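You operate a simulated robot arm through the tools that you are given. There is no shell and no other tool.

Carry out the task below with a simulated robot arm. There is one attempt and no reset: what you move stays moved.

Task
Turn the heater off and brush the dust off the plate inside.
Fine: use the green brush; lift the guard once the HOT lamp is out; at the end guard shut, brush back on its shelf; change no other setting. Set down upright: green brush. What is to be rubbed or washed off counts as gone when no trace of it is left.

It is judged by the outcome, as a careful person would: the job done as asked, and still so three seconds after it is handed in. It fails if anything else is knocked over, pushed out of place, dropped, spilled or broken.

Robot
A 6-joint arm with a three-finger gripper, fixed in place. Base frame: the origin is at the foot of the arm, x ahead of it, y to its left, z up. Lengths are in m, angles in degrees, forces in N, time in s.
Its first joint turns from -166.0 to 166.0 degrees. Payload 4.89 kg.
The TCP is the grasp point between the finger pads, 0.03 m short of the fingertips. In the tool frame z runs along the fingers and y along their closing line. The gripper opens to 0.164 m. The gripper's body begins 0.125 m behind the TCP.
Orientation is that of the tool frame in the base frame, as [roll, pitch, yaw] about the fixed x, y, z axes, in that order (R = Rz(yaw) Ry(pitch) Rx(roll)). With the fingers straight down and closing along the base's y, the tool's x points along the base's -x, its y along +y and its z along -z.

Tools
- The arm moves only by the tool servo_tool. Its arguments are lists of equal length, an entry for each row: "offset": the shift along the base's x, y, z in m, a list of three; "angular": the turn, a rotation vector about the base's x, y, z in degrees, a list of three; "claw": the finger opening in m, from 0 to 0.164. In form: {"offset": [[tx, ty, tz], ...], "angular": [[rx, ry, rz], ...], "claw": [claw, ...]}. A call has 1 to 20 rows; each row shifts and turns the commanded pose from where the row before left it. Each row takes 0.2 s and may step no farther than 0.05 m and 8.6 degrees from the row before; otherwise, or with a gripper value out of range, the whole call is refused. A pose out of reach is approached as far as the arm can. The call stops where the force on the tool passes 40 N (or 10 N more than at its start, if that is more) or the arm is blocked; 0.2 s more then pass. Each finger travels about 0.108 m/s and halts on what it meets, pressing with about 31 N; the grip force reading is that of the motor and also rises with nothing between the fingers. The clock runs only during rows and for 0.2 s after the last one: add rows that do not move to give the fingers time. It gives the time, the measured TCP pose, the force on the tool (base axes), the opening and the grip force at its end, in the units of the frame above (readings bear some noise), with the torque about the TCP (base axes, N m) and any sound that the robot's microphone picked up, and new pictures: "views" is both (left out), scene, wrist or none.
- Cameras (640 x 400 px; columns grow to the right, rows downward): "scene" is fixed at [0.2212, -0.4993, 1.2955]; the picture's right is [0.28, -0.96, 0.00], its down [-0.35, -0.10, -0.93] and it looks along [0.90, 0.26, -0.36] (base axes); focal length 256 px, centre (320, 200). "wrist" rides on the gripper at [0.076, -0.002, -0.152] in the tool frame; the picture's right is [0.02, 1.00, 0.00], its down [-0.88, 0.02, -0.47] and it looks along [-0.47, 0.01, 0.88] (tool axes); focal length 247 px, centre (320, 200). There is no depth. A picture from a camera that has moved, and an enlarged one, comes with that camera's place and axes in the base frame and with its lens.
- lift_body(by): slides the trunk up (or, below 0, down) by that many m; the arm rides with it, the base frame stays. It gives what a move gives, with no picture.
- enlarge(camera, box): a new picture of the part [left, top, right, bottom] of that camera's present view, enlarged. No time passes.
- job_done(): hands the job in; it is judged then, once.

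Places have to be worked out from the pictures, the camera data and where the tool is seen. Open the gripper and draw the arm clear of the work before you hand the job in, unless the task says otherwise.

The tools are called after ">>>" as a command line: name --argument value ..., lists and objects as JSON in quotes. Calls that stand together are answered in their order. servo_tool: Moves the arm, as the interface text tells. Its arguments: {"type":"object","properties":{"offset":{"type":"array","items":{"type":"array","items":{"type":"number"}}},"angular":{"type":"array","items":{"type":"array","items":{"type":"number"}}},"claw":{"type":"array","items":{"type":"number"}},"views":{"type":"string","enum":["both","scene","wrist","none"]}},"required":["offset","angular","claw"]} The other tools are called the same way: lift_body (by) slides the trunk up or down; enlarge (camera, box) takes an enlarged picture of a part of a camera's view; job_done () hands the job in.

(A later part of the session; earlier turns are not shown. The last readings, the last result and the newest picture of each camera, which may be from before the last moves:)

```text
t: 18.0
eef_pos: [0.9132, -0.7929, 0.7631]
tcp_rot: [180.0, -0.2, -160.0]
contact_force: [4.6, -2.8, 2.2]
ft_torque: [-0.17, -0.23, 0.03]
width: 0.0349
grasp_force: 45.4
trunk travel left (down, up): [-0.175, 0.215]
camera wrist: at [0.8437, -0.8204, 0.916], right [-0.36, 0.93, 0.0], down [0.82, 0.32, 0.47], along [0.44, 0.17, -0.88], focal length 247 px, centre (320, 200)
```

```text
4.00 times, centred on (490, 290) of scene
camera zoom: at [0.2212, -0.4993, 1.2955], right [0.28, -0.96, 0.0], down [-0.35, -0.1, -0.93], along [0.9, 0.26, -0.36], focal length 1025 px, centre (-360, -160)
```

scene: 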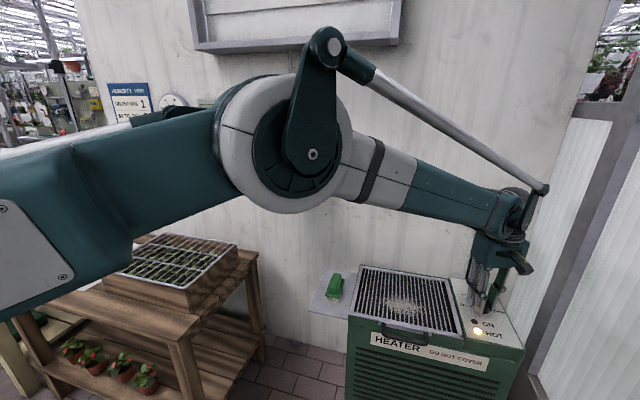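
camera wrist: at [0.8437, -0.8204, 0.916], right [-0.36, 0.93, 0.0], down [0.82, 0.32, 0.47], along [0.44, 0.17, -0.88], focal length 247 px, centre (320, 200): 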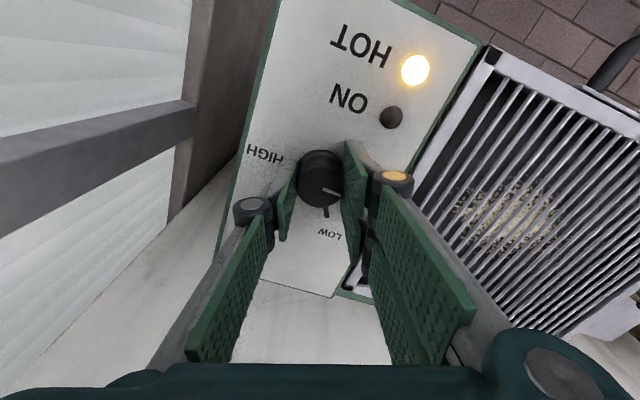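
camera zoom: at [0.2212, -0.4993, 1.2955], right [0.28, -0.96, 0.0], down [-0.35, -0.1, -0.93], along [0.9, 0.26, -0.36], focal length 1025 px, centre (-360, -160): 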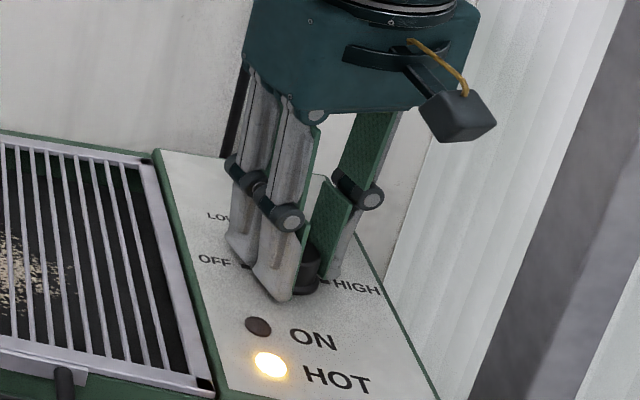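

The ON lamp is out; HOT is still lit as expected. I release the knob and lift straight up, then check the pointer.

>>> servo_tool --offset '[[0, 0, 0], [0, 0, 0], [0, 0, 0], [0, 0, 0.02], [0, 0, 0.04], [0, 0, 0.04], [0, 0, 0.05], [-0.01, 0.01, 0.05], [0, 0, 0]]' --angular '[[0, 0, 0], [0, 0, 0], [0, 0, 0], [0, 0, 0], [0, 0, 0], [0, 0, -5], [0, 0, -8], [0, 0, -7], [0, 0, 0]]' --claw '[0.04, 0.06, 0.08, 0.08, 0.08, 0.08, 0.08, 0.08, 0.08]' --views "both"

>>> enlarge --camera "scene" --box '[450, 270, 530, 340]'

>>> enlarge --camera "wrist" --box '[220, 50, 420, 210]'

```text
refused: row 8 steps farther than a row can; nothing moved
```

```text
5.71 times, centred on (490, 305) of scene
camera zoom: at [0.2212, -0.4993, 1.2955], right [0.28, -0.96, 0.0], down [-0.35, -0.1, -0.93], along [0.9, 0.26, -0.36], focal length 1464 px, centre (-651, -400)
```

zoom: 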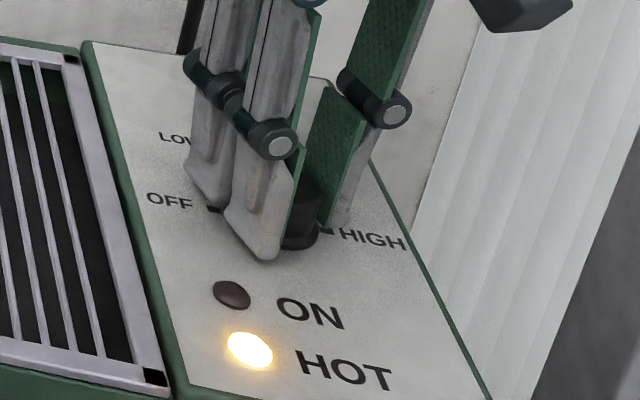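

```text
2.50 times, centred on (320, 130) of wrist
camera zoom: at [0.8437, -0.8204, 0.916], right [-0.36, 0.93, 0.0], down [0.82, 0.32, 0.47], along [0.44, 0.17, -0.88], focal length 617 px, centre (320, 375)
```

zoom: 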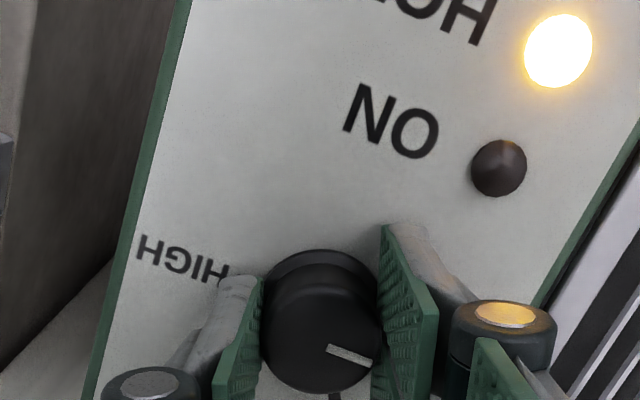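

One row stepped too far; I resend the release-and-lift with smaller steps.

>>> servo_tool --offset '[[0, 0, 0], [0, 0, 0], [0, 0, 0], [0, 0, 0.02], [0, 0, 0.04], [0, 0, 0.04], [0, 0, 0.045], [-0.01, 0.01, 0.04], [0, 0, 0]]' --angular '[[0, 0, 0], [0, 0, 0], [0, 0, 0], [0, 0, 0], [0, 0, 0], [0, 0, -5], [0, 0, -8], [0, 0, -7], [0, 0, 0]]' --claw '[0.04, 0.06, 0.08, 0.08, 0.08, 0.08, 0.08, 0.08, 0.08]' --views "both"

>>> enlarge --camera "scene" --box '[450, 270, 530, 340]'

>>> enlarge --camera "wrist" --box '[220, 50, 420, 210]'

```text
t: 20.0
eef_pos: [0.904, -0.7822, 0.9508]
tcp_rot: [179.9, -0.2, 179.9]
contact_force: [0.4, 0.1, 0.5]
ft_torque: [-0.01, 0.0, -0.03]
width: 0.0801
grasp_force: 0.1
trunk travel left (down, up): [-0.175, 0.215]
camera wrist: at [0.828, -0.7842, 1.1029], right [-0.02, 1.0, 0.0], down [0.88, 0.02, 0.47], along [0.47, 0.01, -0.88], focal length 247 px, centre (320, 200)
```

scene: 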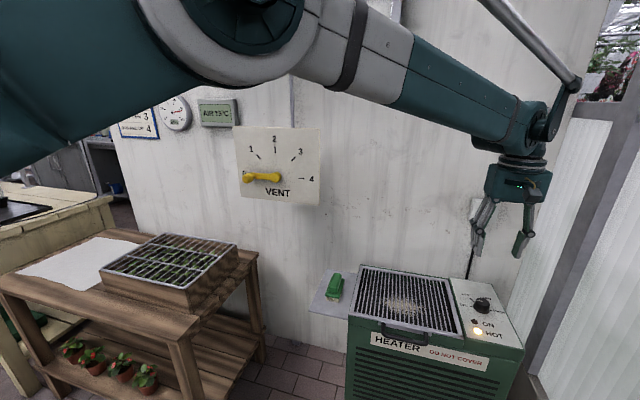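
wrist: 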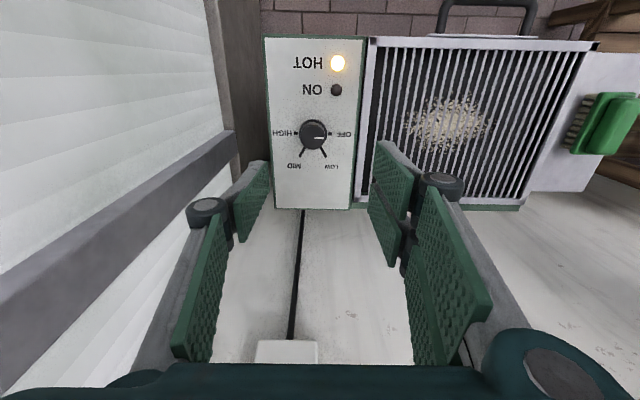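

```text
5.71 times, centred on (490, 305) of scene
camera zoom: at [0.2212, -0.4993, 1.2955], right [0.28, -0.96, 0.0], down [-0.35, -0.1, -0.93], along [0.9, 0.26, -0.36], focal length 1464 px, centre (-651, -400)
```

zoom: 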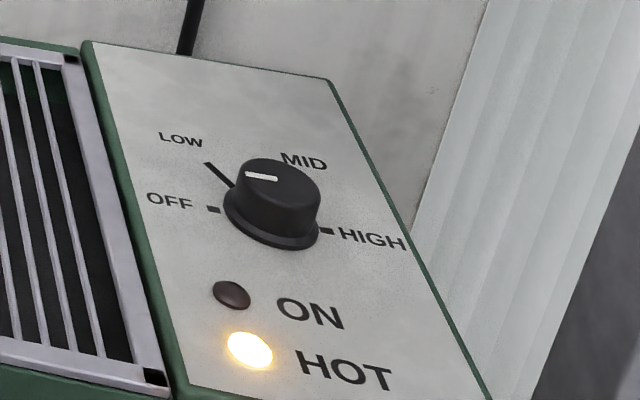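

```text
2.50 times, centred on (320, 130) of wrist
camera zoom: at [0.828, -0.7842, 1.1029], right [-0.02, 1.0, 0.0], down [0.88, 0.02, 0.47], along [0.47, 0.01, -0.88], focal length 617 px, centre (320, 375)
```

zoom: 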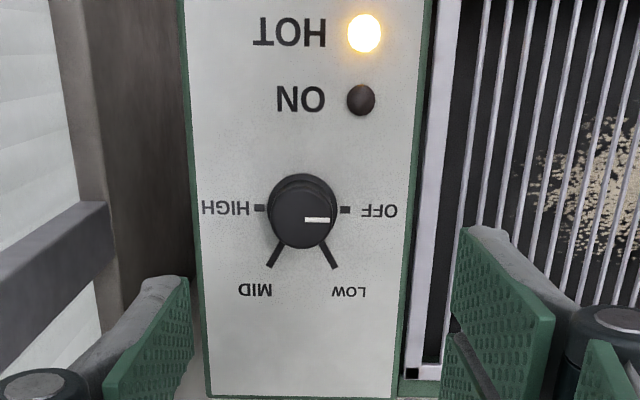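

Knob pointer is squarely at OFF and the ON lamp is dark; HOT is still lit, so I wait for it. Meanwhile I move the arm back and out in front of the heater handle (bar estimated at (0.753, -0.573, 0.72)), turning the gripper so it will close perpendicular to the bar, staying high.

>>> servo_tool --offset '[[-0.026, 0.0175, 0], [-0.026, 0.0175, 0], [-0.026, 0.0175, 0], [-0.026, 0.0175, 0], [-0.026, 0.0175, 0], [-0.026, 0.0175, 0], [-0.026, 0.0175, 0], [-0.026, 0.0175, 0], [-0.026, 0.0175, 0], [-0.026, 0.0175, 0], [-0.026, 0.0175, 0], [-0.026, 0.0175, 0], [0, 0, 0]]' --angular '[[0, 0, -7.5], [0, 0, -7.5], [0, 0, -7.5], [0, 0, -7.5], [0, 0, -7.5], [0, 0, -7.5], [0, 0, -7.5], [0, 0, -7.5], [0, 0, -7.5], [0, 0, -7.5], [0, 0, -7.5], [0, 0, -7.5], [0, 0, 0]]' --claw '[0.08, 0.08, 0.07, 0.06, 0.05, 0.05, 0.05, 0.05, 0.05, 0.05, 0.05, 0.05, 0.05]' --views "both"

```text
t: 22.8
eef_pos: [0.5922, -0.5736, 0.9488]
tcp_rot: [179.9, -0.2, 89.9]
contact_force: [-0.4, 1.3, 0.5]
ft_torque: [-0.05, -0.02, -0.02]
width: 0.05
grasp_force: 0.1
trunk travel left (down, up): [-0.175, 0.215]
camera wrist: at [0.5903, -0.4979, 1.1016], right [1.0, 0.02, 0.0], down [0.02, -0.88, 0.47], along [0.01, -0.47, -0.88], focal length 247 px, centre (320, 200)
```

scene: 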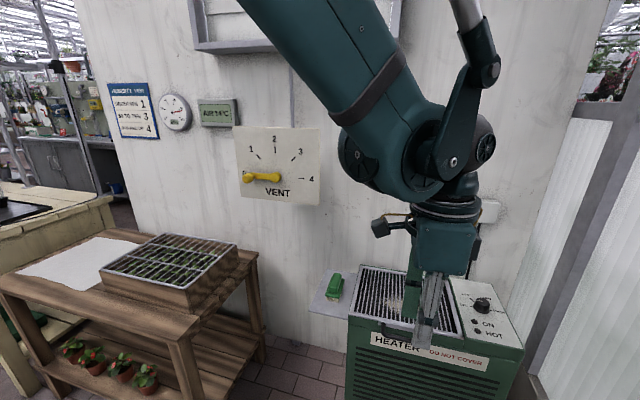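
wrist: 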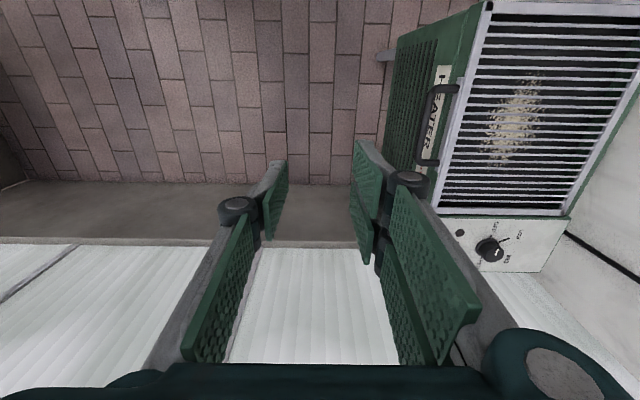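

The HOT lamp looks dark now; I zoom in to make sure and to locate the handle.

>>> enlarge --camera "scene" --box '[450, 270, 530, 350]'

>>> enlarge --camera "wrist" --box '[380, 0, 640, 260]'

>>> enlarge --camera "scene" --box '[340, 260, 480, 360]'

```text
5.00 times, centred on (490, 310) of scene
camera zoom: at [0.2212, -0.4993, 1.2955], right [0.28, -0.96, 0.0], down [-0.35, -0.1, -0.93], along [0.9, 0.26, -0.36], focal length 1282 px, centre (-530, -350)
```

zoom: 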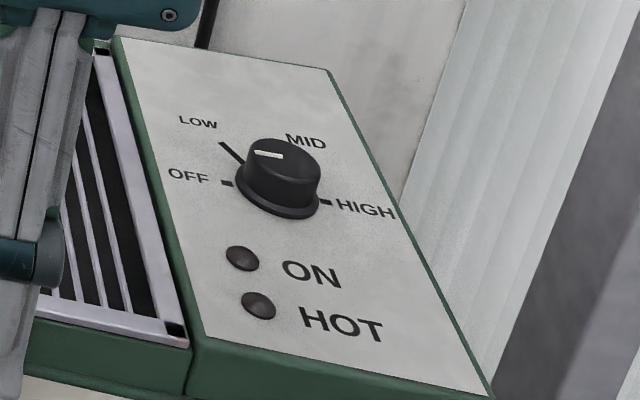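

```text
1.54 times, centred on (510, 130) of wrist
camera zoom: at [0.5903, -0.4979, 1.1016], right [1.0, 0.02, 0.0], down [0.02, -0.88, 0.47], along [0.01, -0.47, -0.88], focal length 380 px, centre (28, 308)
```

zoom: 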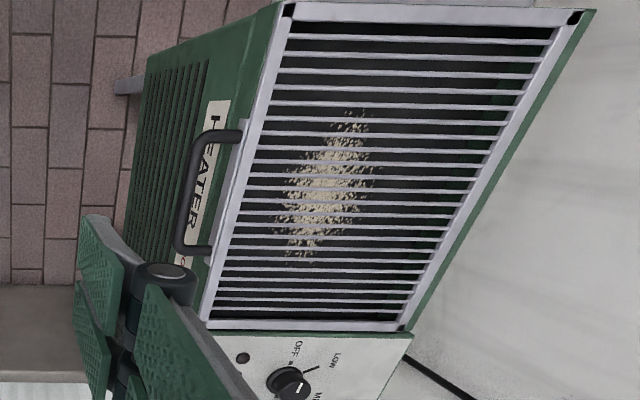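

```text
4.00 times, centred on (410, 310) of scene
camera zoom: at [0.2212, -0.4993, 1.2955], right [0.28, -0.96, 0.0], down [-0.35, -0.1, -0.93], along [0.9, 0.26, -0.36], focal length 1025 px, centre (-40, -240)
```

zoom: 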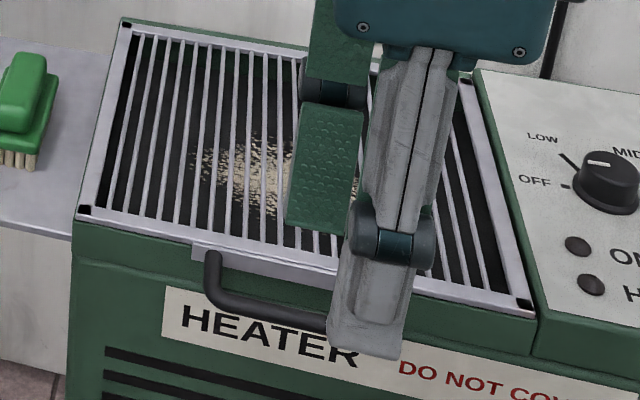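

HOT is out. The handle bar is near (0.753, -0.571, 0.718), spanning y from -0.52 to -0.62. I pitch the tool forward toward horizontal so the fingers will go above and below the bar, staying in front of the heater.

>>> servo_tool --offset '[[0, 0, 0], [0, 0, 0], [0, 0, 0], [0, 0, 0], [0, 0, 0], [0, 0, 0], [0, 0, 0], [0, 0, 0], [0, 0, 0], [0, 0, 0]]' --angular '[[0, -8, 0], [0, -8, 0], [0, -8, 0], [0, -8, 0], [0, -8, 0], [0, -8, 0], [0, -8, 0], [0, -8, 0], [0, -6, 0], [0, 0, 0]]' --claw '[0.05, 0.05, 0.05, 0.05, 0.05, 0.05, 0.05, 0.05, 0.05, 0.05]' --views "both"

```text
t: 25.0
eef_pos: [0.5922, -0.5731, 0.9471]
tcp_rot: [109.8, -0.2, 90.2]
contact_force: [-0.2, -0.5, 0.2]
ft_torque: [0.04, -0.05, -0.03]
width: 0.0499
grasp_force: 0.1
trunk travel left (down, up): [-0.175, 0.215]
camera wrist: at [0.4482, -0.4966, 0.9983], right [0.34, 0.02, 0.94], down [-0.44, -0.88, 0.18], along [0.83, -0.47, -0.29], focal length 247 px, centre (320, 200)
```

scene: 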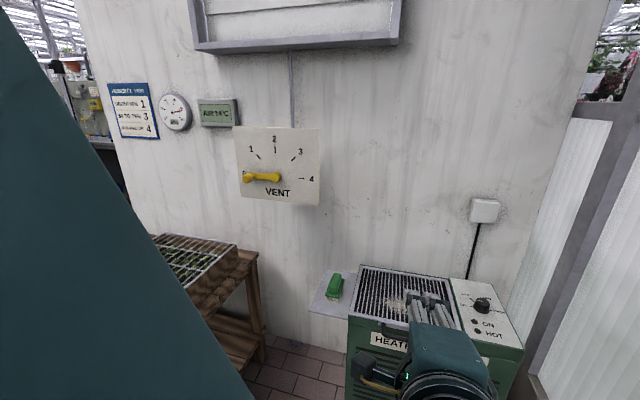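
wrist: 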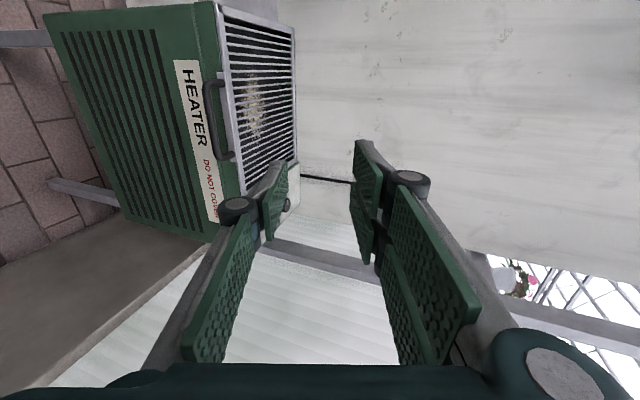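

The tool is now at 70° forward pitch and this view again agrees with the bar at (0.7525, -0.567, 0.718). I move to a standoff about 6 cm in front of the bar.

>>> servo_tool --offset '[[0.0113, 0.0006, -0.0254], [0.0113, 0.0006, -0.0254], [0.0113, 0.0006, -0.0254], [0.0113, 0.0006, -0.0254], [0.0113, 0.0006, -0.0254], [0.0113, 0.0006, -0.0254], [0.0113, 0.0006, -0.0254], [0.0113, 0.0006, -0.0254], [0, 0, 0], [0, 0, 0]]' --angular '[[0, 0, 0], [0, 0, 0], [0, 0, 0], [0, 0, 0], [0, 0, 0], [0, 0, 0], [0, 0, 0], [0, 0, 0], [0, 0, 0], [0, 0, 0]]' --claw '[0.045, 0.045, 0.045, 0.045, 0.045, 0.045, 0.045, 0.045, 0.045, 0.045]' --views "both"

>>> enlarge --camera "wrist" --box '[200, 80, 440, 280]'

>>> enlarge --camera "scene" --box '[340, 260, 500, 400]'

```text
t: 27.2
eef_pos: [0.712, -0.6182, 0.789]
tcp_rot: [110.0, 0.0, 90.2]
contact_force: [1.1, -0.1, -0.7]
ft_torque: [0.02, -0.01, 0.0]
width: 0.045
grasp_force: 0.1
out of reach, approached as far as the arm can: row 2, 3, 4, 5, 6, 7, 8
trunk travel left (down, up): [-0.175, 0.215]
camera wrist: at [0.568, -0.5425, 0.8393], right [0.34, 0.02, 0.94], down [-0.43, -0.88, 0.18], along [0.83, -0.47, -0.29], focal length 247 px, centre (320, 200)
```

scene: 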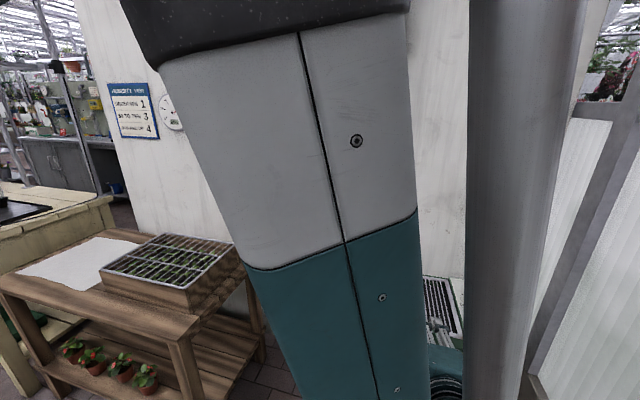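
wrist: 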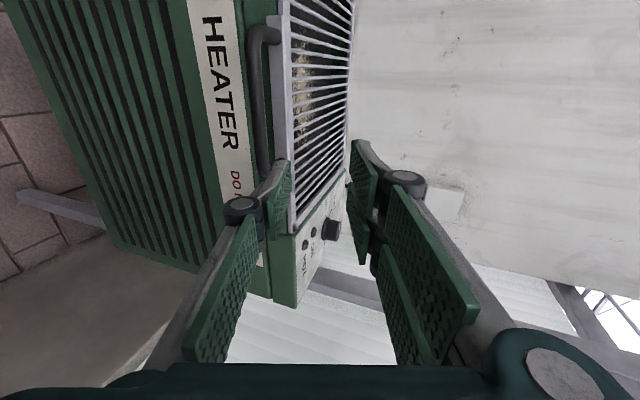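

```text
2.00 times, centred on (320, 180) of wrist
camera zoom: at [0.568, -0.5425, 0.8393], right [0.34, 0.02, 0.94], down [-0.43, -0.88, 0.18], along [0.83, -0.47, -0.29], focal length 494 px, centre (320, 240)
```

zoom: 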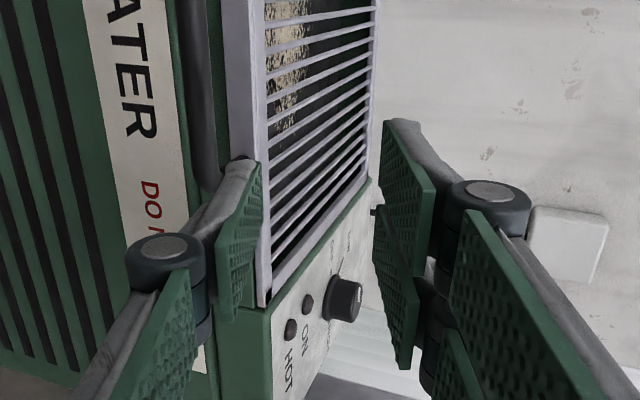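

```text
2.86 times, centred on (420, 330) of scene
camera zoom: at [0.2212, -0.4993, 1.2955], right [0.28, -0.96, 0.0], down [-0.35, -0.1, -0.93], along [0.9, 0.26, -0.36], focal length 732 px, centre (34, -171)
```

zoom: 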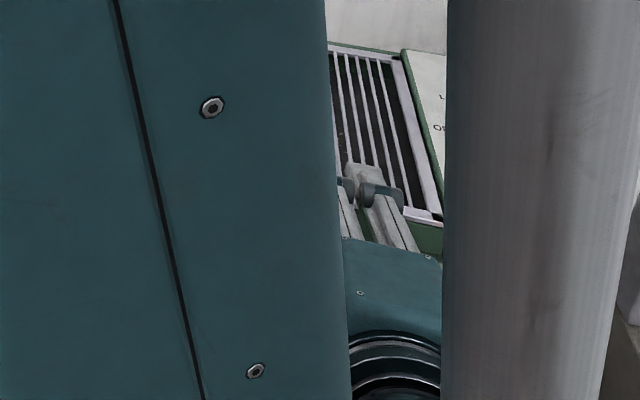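

That pose is too close/low for the arm at this trunk height (it stopped at (0.712, -0.618, 0.789)). I go back up and away, then lower the trunk so the same height is reached with the arm less folded.

>>> servo_tool --offset '[[-0.01, 0.005, 0.03], [-0.01, 0.005, 0.04], [-0.01, 0.005, 0.04], [-0.01, 0.005, 0.04], [0, 0, 0.04], [0, 0, 0]]' --angular '[[0, 0, 0], [0, 0, 0], [0, 0, 0], [0, 0, 0], [0, 0, 0], [0, 0, 0]]' --claw '[0.045, 0.045, 0.045, 0.045, 0.045, 0.045]' --views "scene"

```text
t: 28.6
eef_pos: [0.6727, -0.5972, 0.9813]
tcp_rot: [109.9, 0.0, 90.1]
contact_force: [-0.4, 1.0, 0.4]
ft_torque: [-0.02, 0.04, -0.03]
width: 0.0449
grasp_force: 0.2
trunk travel left (down, up): [-0.175, 0.215]
```

scene: 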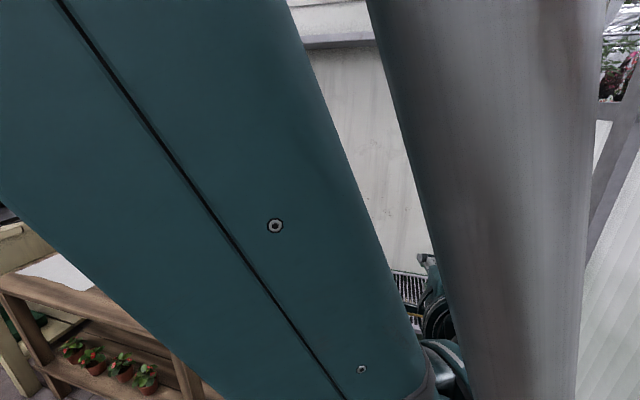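

Commanded pose follows the reached pose. Now I lower the trunk 0.17 m; the TCP will come to about z 0.81, still in front of and above the handle.

>>> lift_body --by -0.17

```text
t: 30.6
eef_pos: [0.6733, -0.598, 0.8114]
tcp_rot: [110.0, 0.0, 90.2]
contact_force: [-0.3, -0.4, 0.2]
ft_torque: [-0.01, 0.0, 0.0]
width: 0.0452
grasp_force: 0.0
trunk travel left (down, up): [-0.005, 0.385]
```

Trunk is down. I move to the standoff in front of the bar.

>>> servo_tool --offset '[[0.003, 0.01, -0.022], [0.003, 0.01, -0.022], [0.003, 0.009, -0.022], [0, 0, 0]]' --angular '[[0, 0, 0], [0, 0, 0], [0, 0, 0], [0, 0, 0]]' --claw '[0.045, 0.045, 0.045, 0.045]' --views "both"

>>> enlarge --camera "wrist" --box '[200, 80, 440, 280]'

```text
t: 31.6
eef_pos: [0.6824, -0.5691, 0.7446]
tcp_rot: [109.8, -0.1, 90.2]
contact_force: [-1.1, -0.5, 0.0]
ft_torque: [-0.01, 0.03, -0.02]
width: 0.0449
grasp_force: 0.0
trunk travel left (down, up): [-0.005, 0.385]
camera wrist: at [0.5376, -0.4935, 0.795], right [0.34, 0.02, 0.94], down [-0.44, -0.88, 0.18], along [0.83, -0.47, -0.29], focal length 247 px, centre (320, 200)
```

scene: 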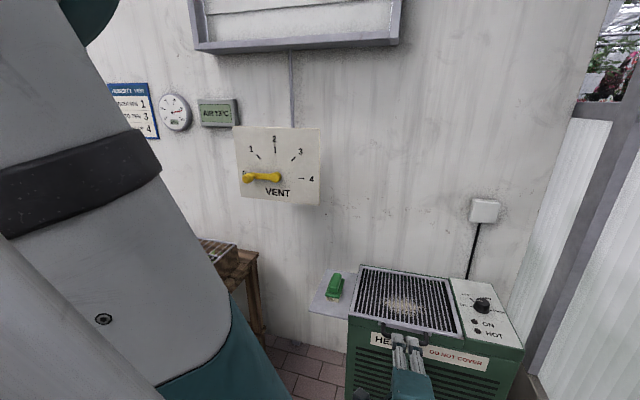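
wrist: 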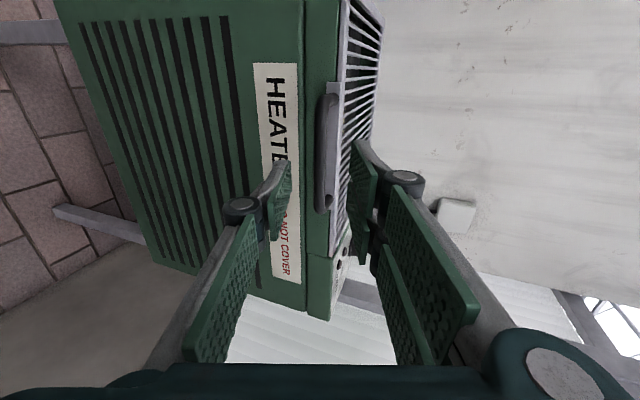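

```text
2.00 times, centred on (320, 180) of wrist
camera zoom: at [0.5376, -0.4935, 0.795], right [0.34, 0.02, 0.94], down [-0.44, -0.88, 0.18], along [0.83, -0.47, -0.29], focal length 494 px, centre (320, 240)
```

zoom: 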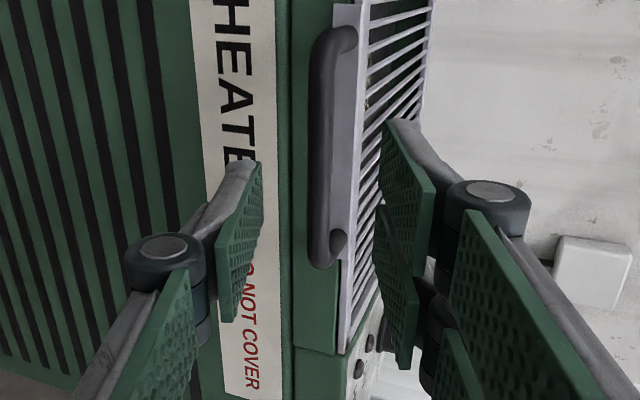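

The bar is centred between the fingers. I advance 5.5 cm along the tool axis so the pads straddle it, without touching the guard's front edge.

>>> servo_tool --offset '[[0.013, 0, -0.0047], [0.013, 0, -0.0047], [0.013, 0, -0.0047], [0.0127, 0, -0.0047], [0, 0, 0]]' --angular '[[0, 0, 0], [0, 0, 0], [0, 0, 0], [0, 0, 0], [0, 0, 0]]' --claw '[0.045, 0.045, 0.045, 0.045, 0.045]' --views "both"

>>> enlarge --camera "wrist" --box '[240, 100, 420, 260]'

>>> enlarge --camera "scene" --box '[360, 300, 460, 400]'

```text
t: 32.8
eef_pos: [0.7336, -0.5697, 0.726]
tcp_rot: [109.8, -0.1, 90.2]
contact_force: [-0.9, 0.7, -0.2]
ft_torque: [-0.02, 0.02, -0.03]
width: 0.0449
grasp_force: 0.0
trunk travel left (down, up): [-0.005, 0.385]
camera wrist: at [0.5897, -0.4928, 0.7757], right [0.34, 0.02, 0.94], down [-0.44, -0.88, 0.18], along [0.83, -0.47, -0.29], focal length 247 px, centre (320, 200)
```

scene: 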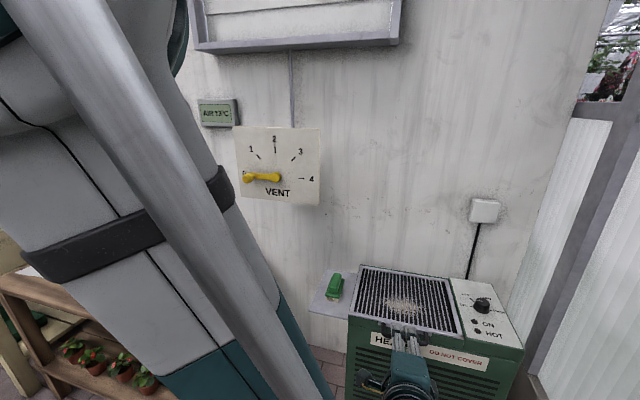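
wrist: 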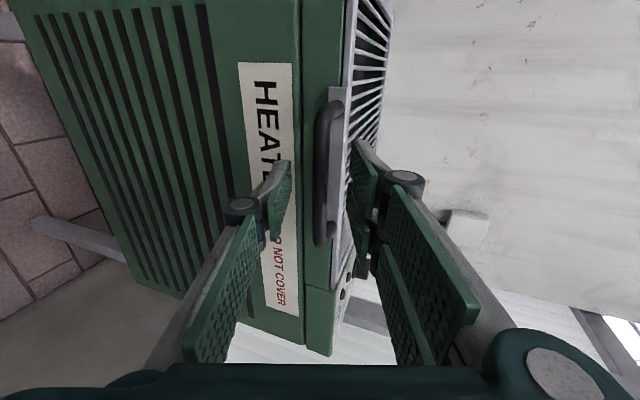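

```text
2.50 times, centred on (330, 180) of wrist
camera zoom: at [0.5897, -0.4928, 0.7757], right [0.34, 0.02, 0.94], down [-0.44, -0.88, 0.18], along [0.83, -0.47, -0.29], focal length 617 px, centre (295, 250)
```

zoom: 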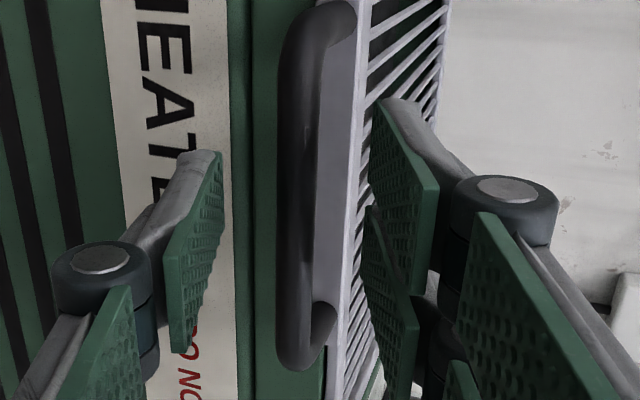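

```text
4.00 times, centred on (410, 350) of scene
camera zoom: at [0.2212, -0.4993, 1.2955], right [0.28, -0.96, 0.0], down [-0.35, -0.1, -0.93], along [0.9, 0.26, -0.36], focal length 1025 px, centre (-40, -400)
```

zoom: 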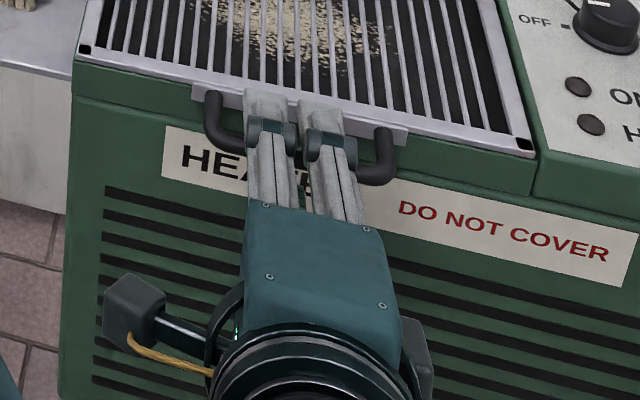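

The bar is about 2 cm beyond the TCP, centred. I advance 5 mm more and close to a loose cage around the bar.

>>> servo_tool --offset '[[0.0047, 0, -0.0017], [0, 0, 0], [0, 0, 0], [0, 0, 0]]' --angular '[[0, 0, 0], [0, 0, 0], [0, 0, 0], [0, 0, 0]]' --claw '[0.045, 0.035, 0.025, 0.025]' --views "wrist"

>>> enlarge --camera "wrist" --box '[240, 100, 420, 260]'

>>> enlarge --camera "scene" --box '[360, 290, 460, 390]'

```text
t: 33.8
eef_pos: [0.7379, -0.569, 0.7243]
tcp_rot: [109.9, -0.2, 90.2]
contact_force: [0.0, -0.2, 0.0]
ft_torque: [0.02, -0.01, 0.0]
width: 0.0252
grasp_force: 0.1
trunk travel left (down, up): [-0.005, 0.385]
camera wrist: at [0.5936, -0.4926, 0.7746], right [0.34, 0.02, 0.94], down [-0.44, -0.88, 0.18], along [0.83, -0.47, -0.29], focal length 247 px, centre (320, 200)
```

wrist: 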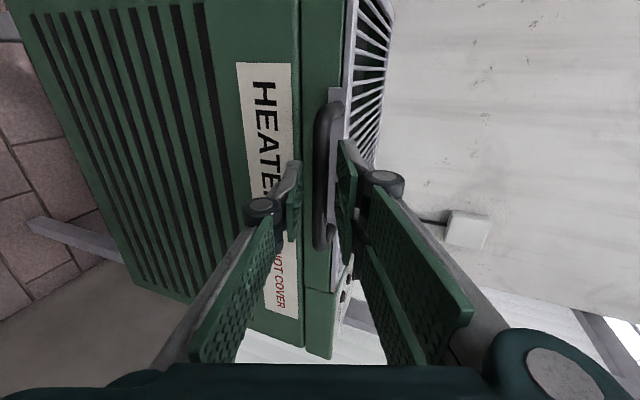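

```text
2.50 times, centred on (330, 180) of wrist
camera zoom: at [0.5936, -0.4926, 0.7746], right [0.34, 0.02, 0.94], down [-0.44, -0.88, 0.18], along [0.83, -0.47, -0.29], focal length 617 px, centre (295, 250)
```

zoom: 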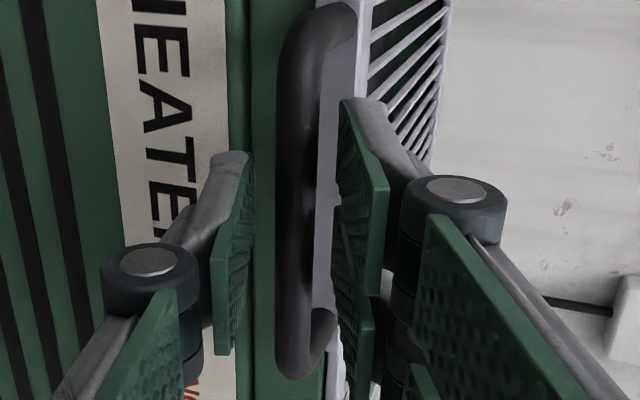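

```text
4.00 times, centred on (410, 340) of scene
camera zoom: at [0.2212, -0.4993, 1.2955], right [0.28, -0.96, 0.0], down [-0.35, -0.1, -0.93], along [0.9, 0.26, -0.36], focal length 1025 px, centre (-40, -360)
```

zoom: 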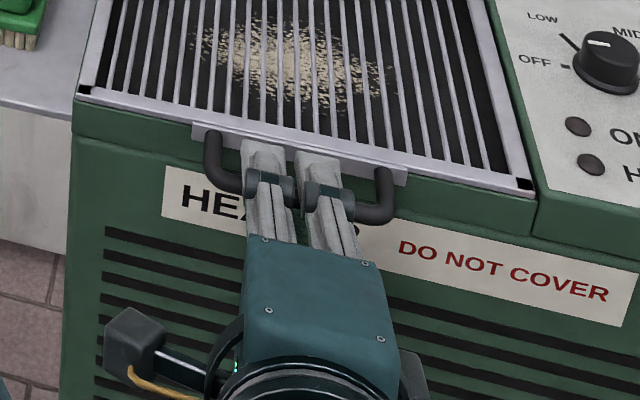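

The bar is caged between the fingers with no contact force. I begin lifting the guard along its arc (hinge judged at x ≈ 1.015, z ≈ 0.735): first about 10°, to check it moves freely.

>>> servo_tool --offset '[[0.0004, 0, 0.0119], [0.0004, 0, 0.0119], [0.0004, 0, 0.0118], [0.0004, 0, 0.0118], [0, 0, 0]]' --angular '[[0, 1.5, 0], [0, 1.5, 0], [0, 1.5, 0], [0, 1.5, 0], [0, 0, 0]]' --claw '[0.025, 0.025, 0.025, 0.025, 0.025]' --views "both"

>>> enlarge --camera "scene" --box '[340, 250, 500, 380]'

```text
t: 35.0
eef_pos: [0.7381, -0.5701, 0.772]
tcp_rot: [115.9, -0.1, 90.2]
contact_force: [0.1, -0.4, -0.7]
ft_torque: [0.0, -0.04, 0.04]
width: 0.0247
grasp_force: 0.2
trunk travel left (down, up): [-0.005, 0.385]
camera wrist: at [0.601, -0.4931, 0.8363], right [0.44, 0.02, 0.9], down [-0.41, -0.88, 0.22], along [0.8, -0.47, -0.38], focal length 247 px, centre (320, 200)
```

scene: 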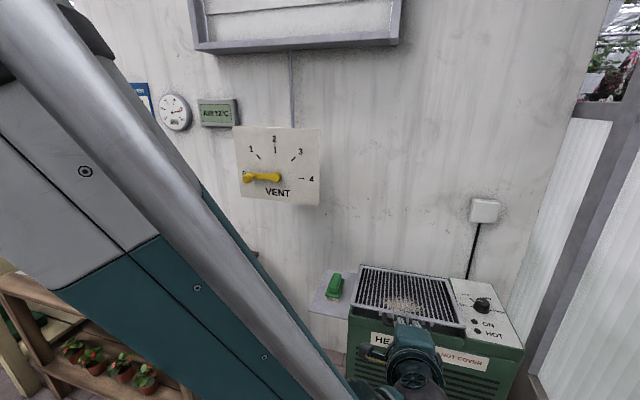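
wrist: 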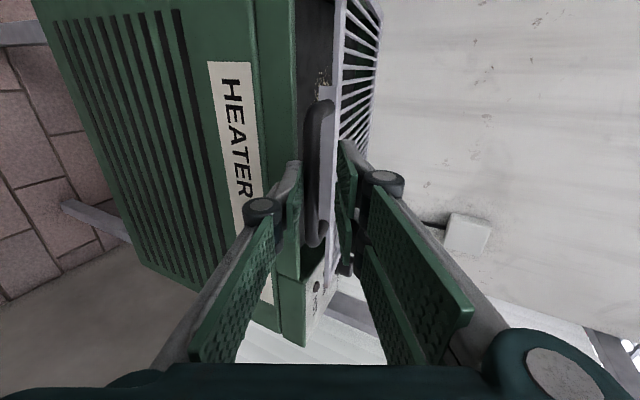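

```text
3.08 times, centred on (420, 315) of scene
camera zoom: at [0.2212, -0.4993, 1.2955], right [0.28, -0.96, 0.0], down [-0.35, -0.1, -0.93], along [0.9, 0.26, -0.36], focal length 789 px, centre (12, -154)
```

zoom: 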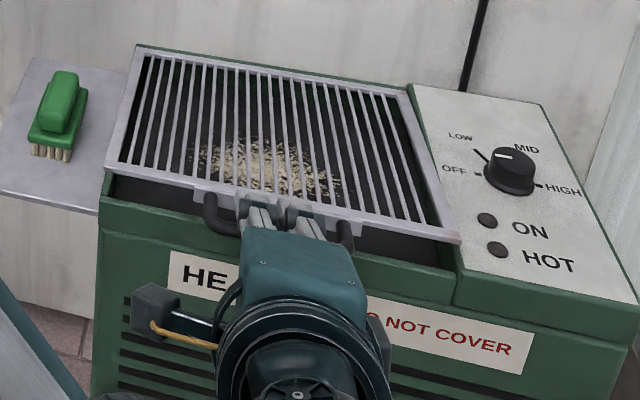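

The guard is lifting cleanly, hinged at the back, with negligible force. I continue along the arc to about 40°.

>>> servo_tool --offset '[[0.0024, 0, 0.0116], [0.0024, 0, 0.0116], [0.0024, 0, 0.0116], [0.0025, 0, 0.0116], [0.0044, 0, 0.011], [0.0044, 0, 0.011], [0.0044, 0, 0.011], [0.0043, 0, 0.0111], [0.0061, 0, 0.0101], [0.0061, 0, 0.0101], [0.0062, 0, 0.01], [0.0062, 0, 0.01], [0, 0, 0]]' --angular '[[0, 1.5, 0], [0, 1.5, 0], [0, 1.5, 0], [0, 1.5, 0], [0, 1.5, 0], [0, 1.5, 0], [0, 1.5, 0], [0, 1.5, 0], [0, 1.25, 0], [0, 1.25, 0], [0, 1.25, 0], [0, 1.25, 0], [0, 0, 0]]' --claw '[0.025, 0.025, 0.025, 0.025, 0.025, 0.025, 0.025, 0.025, 0.025, 0.025, 0.025, 0.025, 0.025]' --views "both"

>>> enlarge --camera "scene" --box '[340, 230, 500, 360]'

```text
t: 37.8
eef_pos: [0.7913, -0.5692, 0.901]
tcp_rot: [132.9, 0.0, 90.1]
contact_force: [-0.3, -0.4, -0.4]
ft_torque: [0.03, -0.03, 0.0]
width: 0.025
grasp_force: 0.1
trunk travel left (down, up): [-0.005, 0.385]
camera wrist: at [0.6788, -0.4929, 1.0041], right [0.68, 0.02, 0.73], down [-0.33, -0.88, 0.33], along [0.65, -0.47, -0.59], focal length 247 px, centre (320, 200)
```

scene: 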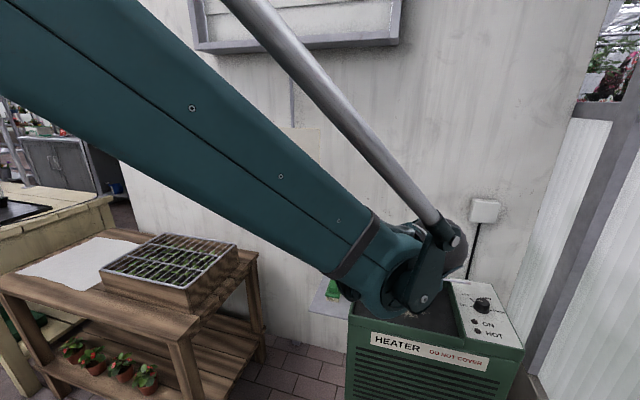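
wrist: 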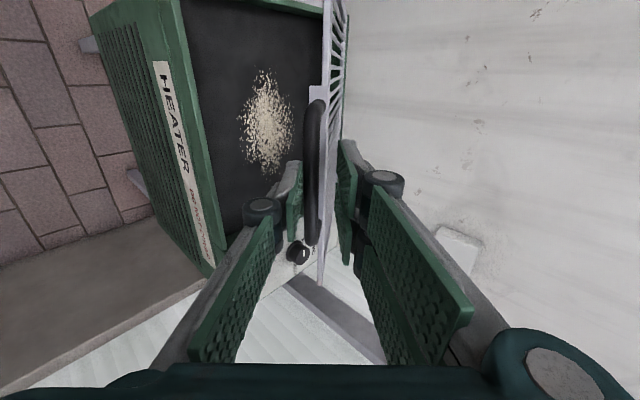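

```text
3.08 times, centred on (420, 295) of scene
camera zoom: at [0.2212, -0.4993, 1.2955], right [0.28, -0.96, 0.0], down [-0.35, -0.1, -0.93], along [0.9, 0.26, -0.36], focal length 789 px, centre (12, -92)
```

zoom: 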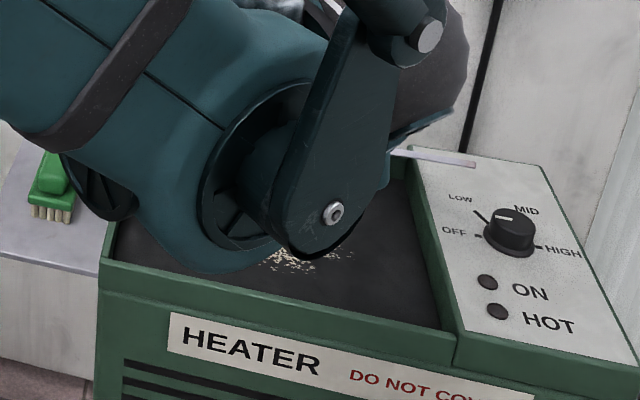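

The guard is at about 40° and the plate with dust is visible inside. I continue the arc to about 70°.

>>> servo_tool --offset '[[0.0077, 0, 0.0088], [0.0077, 0, 0.0088], [0.0077, 0, 0.0088], [0.0078, 0, 0.0089], [0.0091, 0, 0.0073], [0.0091, 0, 0.0073], [0.0091, 0, 0.0074], [0.0092, 0, 0.0074], [0.0102, 0, 0.0057], [0.0102, 0, 0.0057], [0.0102, 0, 0.0057], [0.0103, 0, 0.0056], [0, 0, 0]]' --angular '[[0, 1, 0], [0, 1, 0], [0, 1, 0], [0, 1, 0], [0, 1, 0], [0, 1, 0], [0, 1, 0], [0, 1, 0], [0, 0.75, 0], [0, 0.75, 0], [0, 0.75, 0], [0, 0.75, 0], [0, 0, 0]]' --claw '[0.025, 0.025, 0.025, 0.025, 0.025, 0.025, 0.025, 0.025, 0.025, 0.025, 0.025, 0.025, 0.025]' --views "both"

>>> enlarge --camera "wrist" --box '[220, 60, 420, 260]'

```text
t: 40.6
eef_pos: [0.9004, -0.569, 0.9904]
tcp_rot: [143.9, -0.1, 90.1]
contact_force: [0.0, -0.1, -0.1]
ft_torque: [0.01, 0.02, -0.02]
width: 0.025
grasp_force: 0.1
trunk travel left (down, up): [-0.005, 0.385]
camera wrist: at [0.8087, -0.4931, 1.1122], right [0.81, 0.02, 0.59], down [-0.26, -0.88, 0.39], along [0.53, -0.47, -0.71], focal length 247 px, centre (320, 200)
```

scene: 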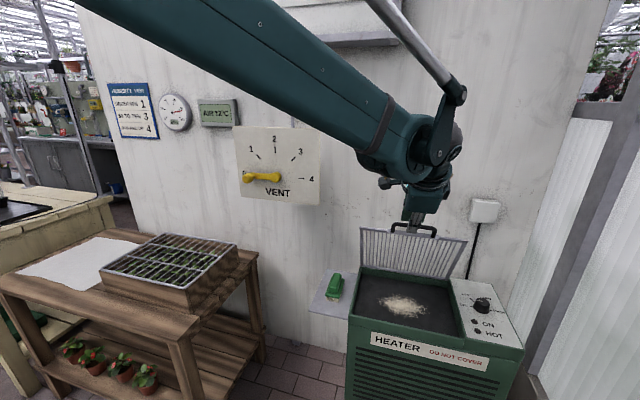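
wrist: 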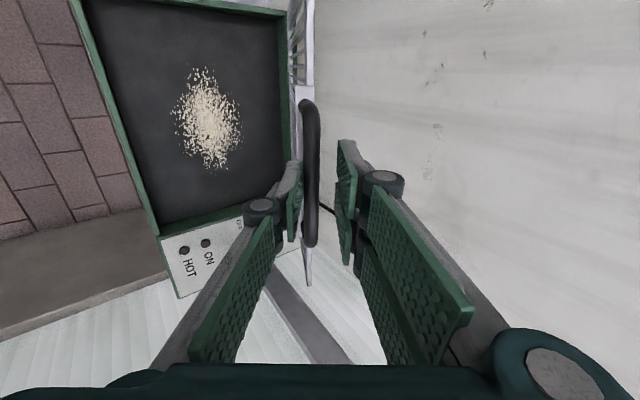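

```text
2.00 times, centred on (320, 160) of wrist
camera zoom: at [0.8087, -0.4931, 1.1122], right [0.81, 0.02, 0.59], down [-0.26, -0.88, 0.39], along [0.53, -0.47, -0.71], focal length 494 px, centre (320, 280)
```

zoom: 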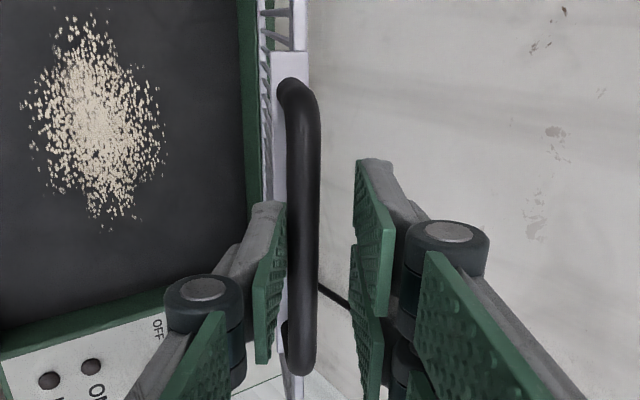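

The guard is up about 70° and resting on the front finger. I continue toward vertical.

>>> servo_tool --offset '[[0.011, 0, 0.0038], [0.011, 0, 0.0038], [0.011, 0, 0.0038], [0.0111, 0, 0.0038], [0.0115, 0, 0.0019], [0.0115, 0, 0.0019], [0.0115, 0, 0.0019], [0.0114, 0, 0.0018], [0, 0, 0]]' --angular '[[0, 0.75, 0], [0, 0.75, 0], [0, 0.75, 0], [0, 0.75, 0], [0, 0.75, 0], [0, 0.75, 0], [0, 0.75, 0], [0, 0.75, 0], [0, 0, 0]]' --claw '[0.025, 0.025, 0.025, 0.025, 0.025, 0.025, 0.025, 0.025, 0.025]' --views "both"

>>> enlarge --camera "wrist" --box '[220, 60, 420, 260]'

>>> enlarge --camera "scene" --box '[340, 180, 500, 340]'

```text
t: 42.6
eef_pos: [0.9891, -0.5693, 1.0127]
tcp_rot: [149.9, -0.2, 90.1]
contact_force: [0.1, 0.2, 0.1]
ft_torque: [0.0, 0.02, 0.0]
width: 0.0249
grasp_force: 0.1
trunk travel left (down, up): [-0.005, 0.385]
camera wrist: at [0.9113, -0.4932, 1.1434], right [0.86, 0.02, 0.5], down [-0.22, -0.88, 0.42], along [0.45, -0.47, -0.76], focal length 247 px, centre (320, 200)
```

scene: 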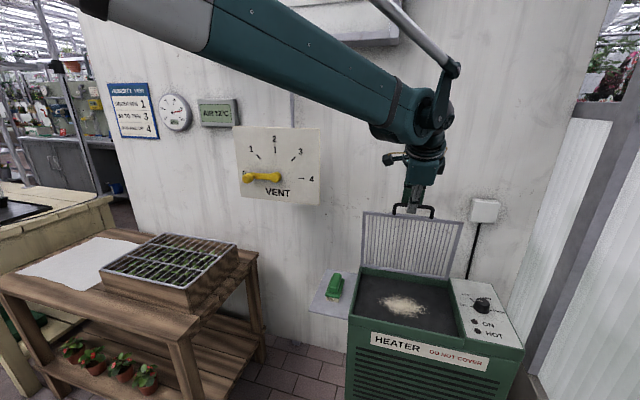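
wrist: 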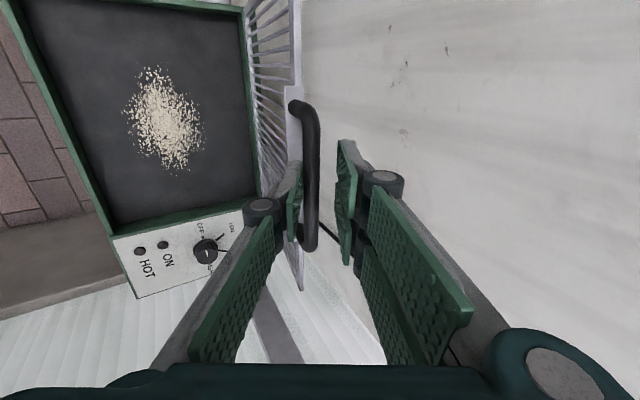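

```text
2.00 times, centred on (320, 160) of wrist
camera zoom: at [0.9113, -0.4932, 1.1434], right [0.86, 0.02, 0.5], down [-0.22, -0.88, 0.42], along [0.45, -0.47, -0.76], focal length 494 px, centre (320, 280)
```

zoom: 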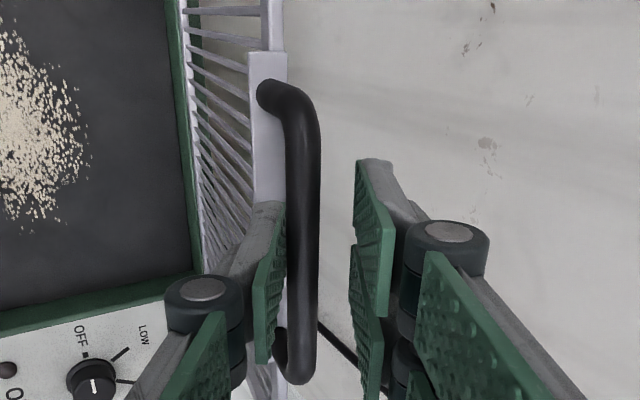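

```text
2.50 times, centred on (420, 260) of scene
camera zoom: at [0.2212, -0.4993, 1.2955], right [0.28, -0.96, 0.0], down [-0.35, -0.1, -0.93], along [0.9, 0.26, -0.36], focal length 641 px, centre (70, 50)
```

zoom: 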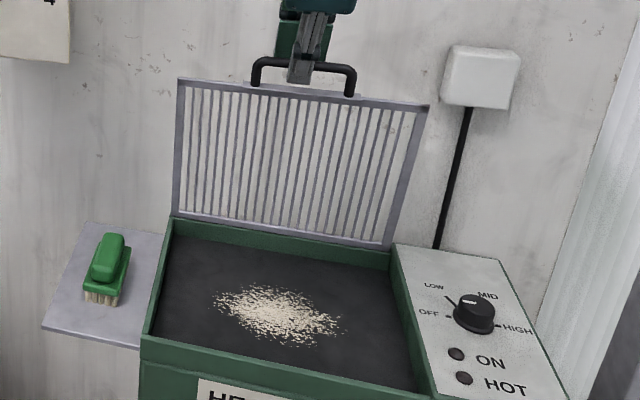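

The guard is about upright. I test whether it stays by itself by retreating the front finger about 8 mm within the cage and seeing if the bar follows.

>>> servo_tool --offset '[[-0.004, 0, -0.002], [-0.004, 0, -0.002], [0, 0, 0], [0, 0, 0]]' --angular '[[0, 0, 0], [0, 0, 0], [0, 0, 0], [0, 0, 0]]' --claw '[0.025, 0.025, 0.025, 0.025]' --views "both"

>>> enlarge --camera "wrist" --box '[220, 60, 420, 260]'

>>> enlarge --camera "scene" --box '[340, 180, 500, 340]'

```text
t: 43.6
eef_pos: [0.9806, -0.5696, 1.0077]
tcp_rot: [149.9, -0.3, 90.1]
contact_force: [0.6, 0.0, -0.3]
ft_torque: [0.01, -0.03, 0.0]
width: 0.0251
grasp_force: 0.0
trunk travel left (down, up): [-0.005, 0.385]
camera wrist: at [0.9032, -0.4931, 1.1391], right [0.86, 0.02, 0.5], down [-0.22, -0.88, 0.42], along [0.45, -0.47, -0.76], focal length 247 px, centre (320, 200)
```

scene: 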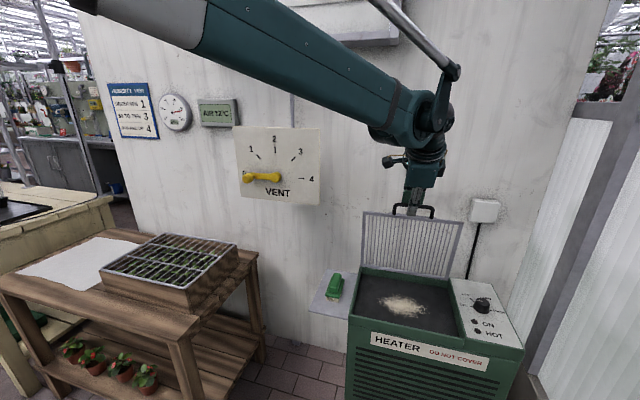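
wrist: 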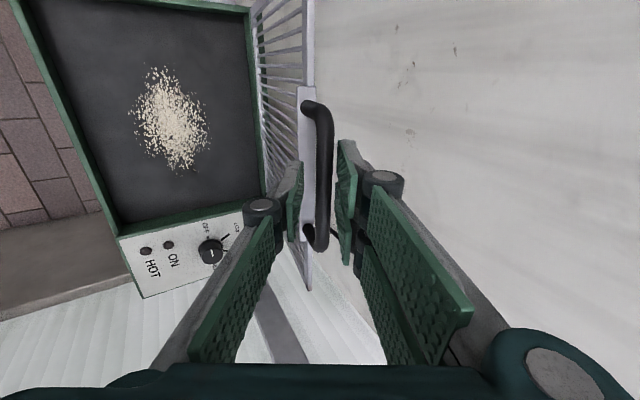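

```text
2.00 times, centred on (320, 160) of wrist
camera zoom: at [0.9032, -0.4931, 1.1391], right [0.86, 0.02, 0.5], down [-0.22, -0.88, 0.42], along [0.45, -0.47, -0.76], focal length 494 px, centre (320, 280)
```

zoom: 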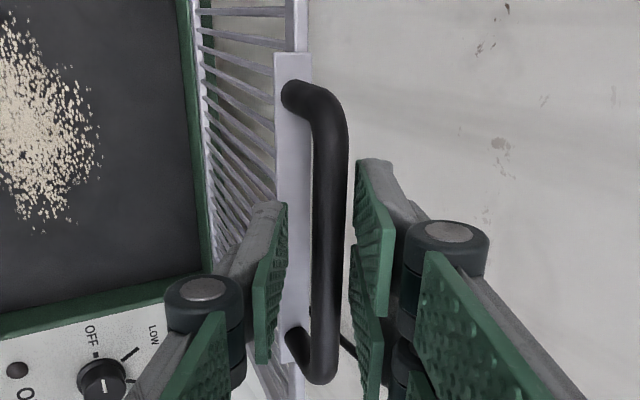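

```text
2.50 times, centred on (420, 260) of scene
camera zoom: at [0.2212, -0.4993, 1.2955], right [0.28, -0.96, 0.0], down [-0.35, -0.1, -0.93], along [0.9, 0.26, -0.36], focal length 641 px, centre (70, 50)
```

zoom: 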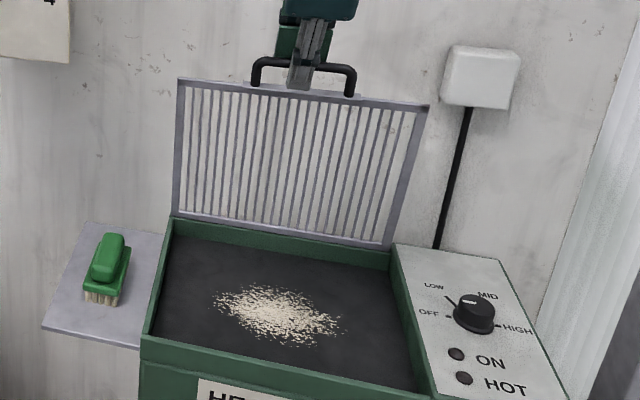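

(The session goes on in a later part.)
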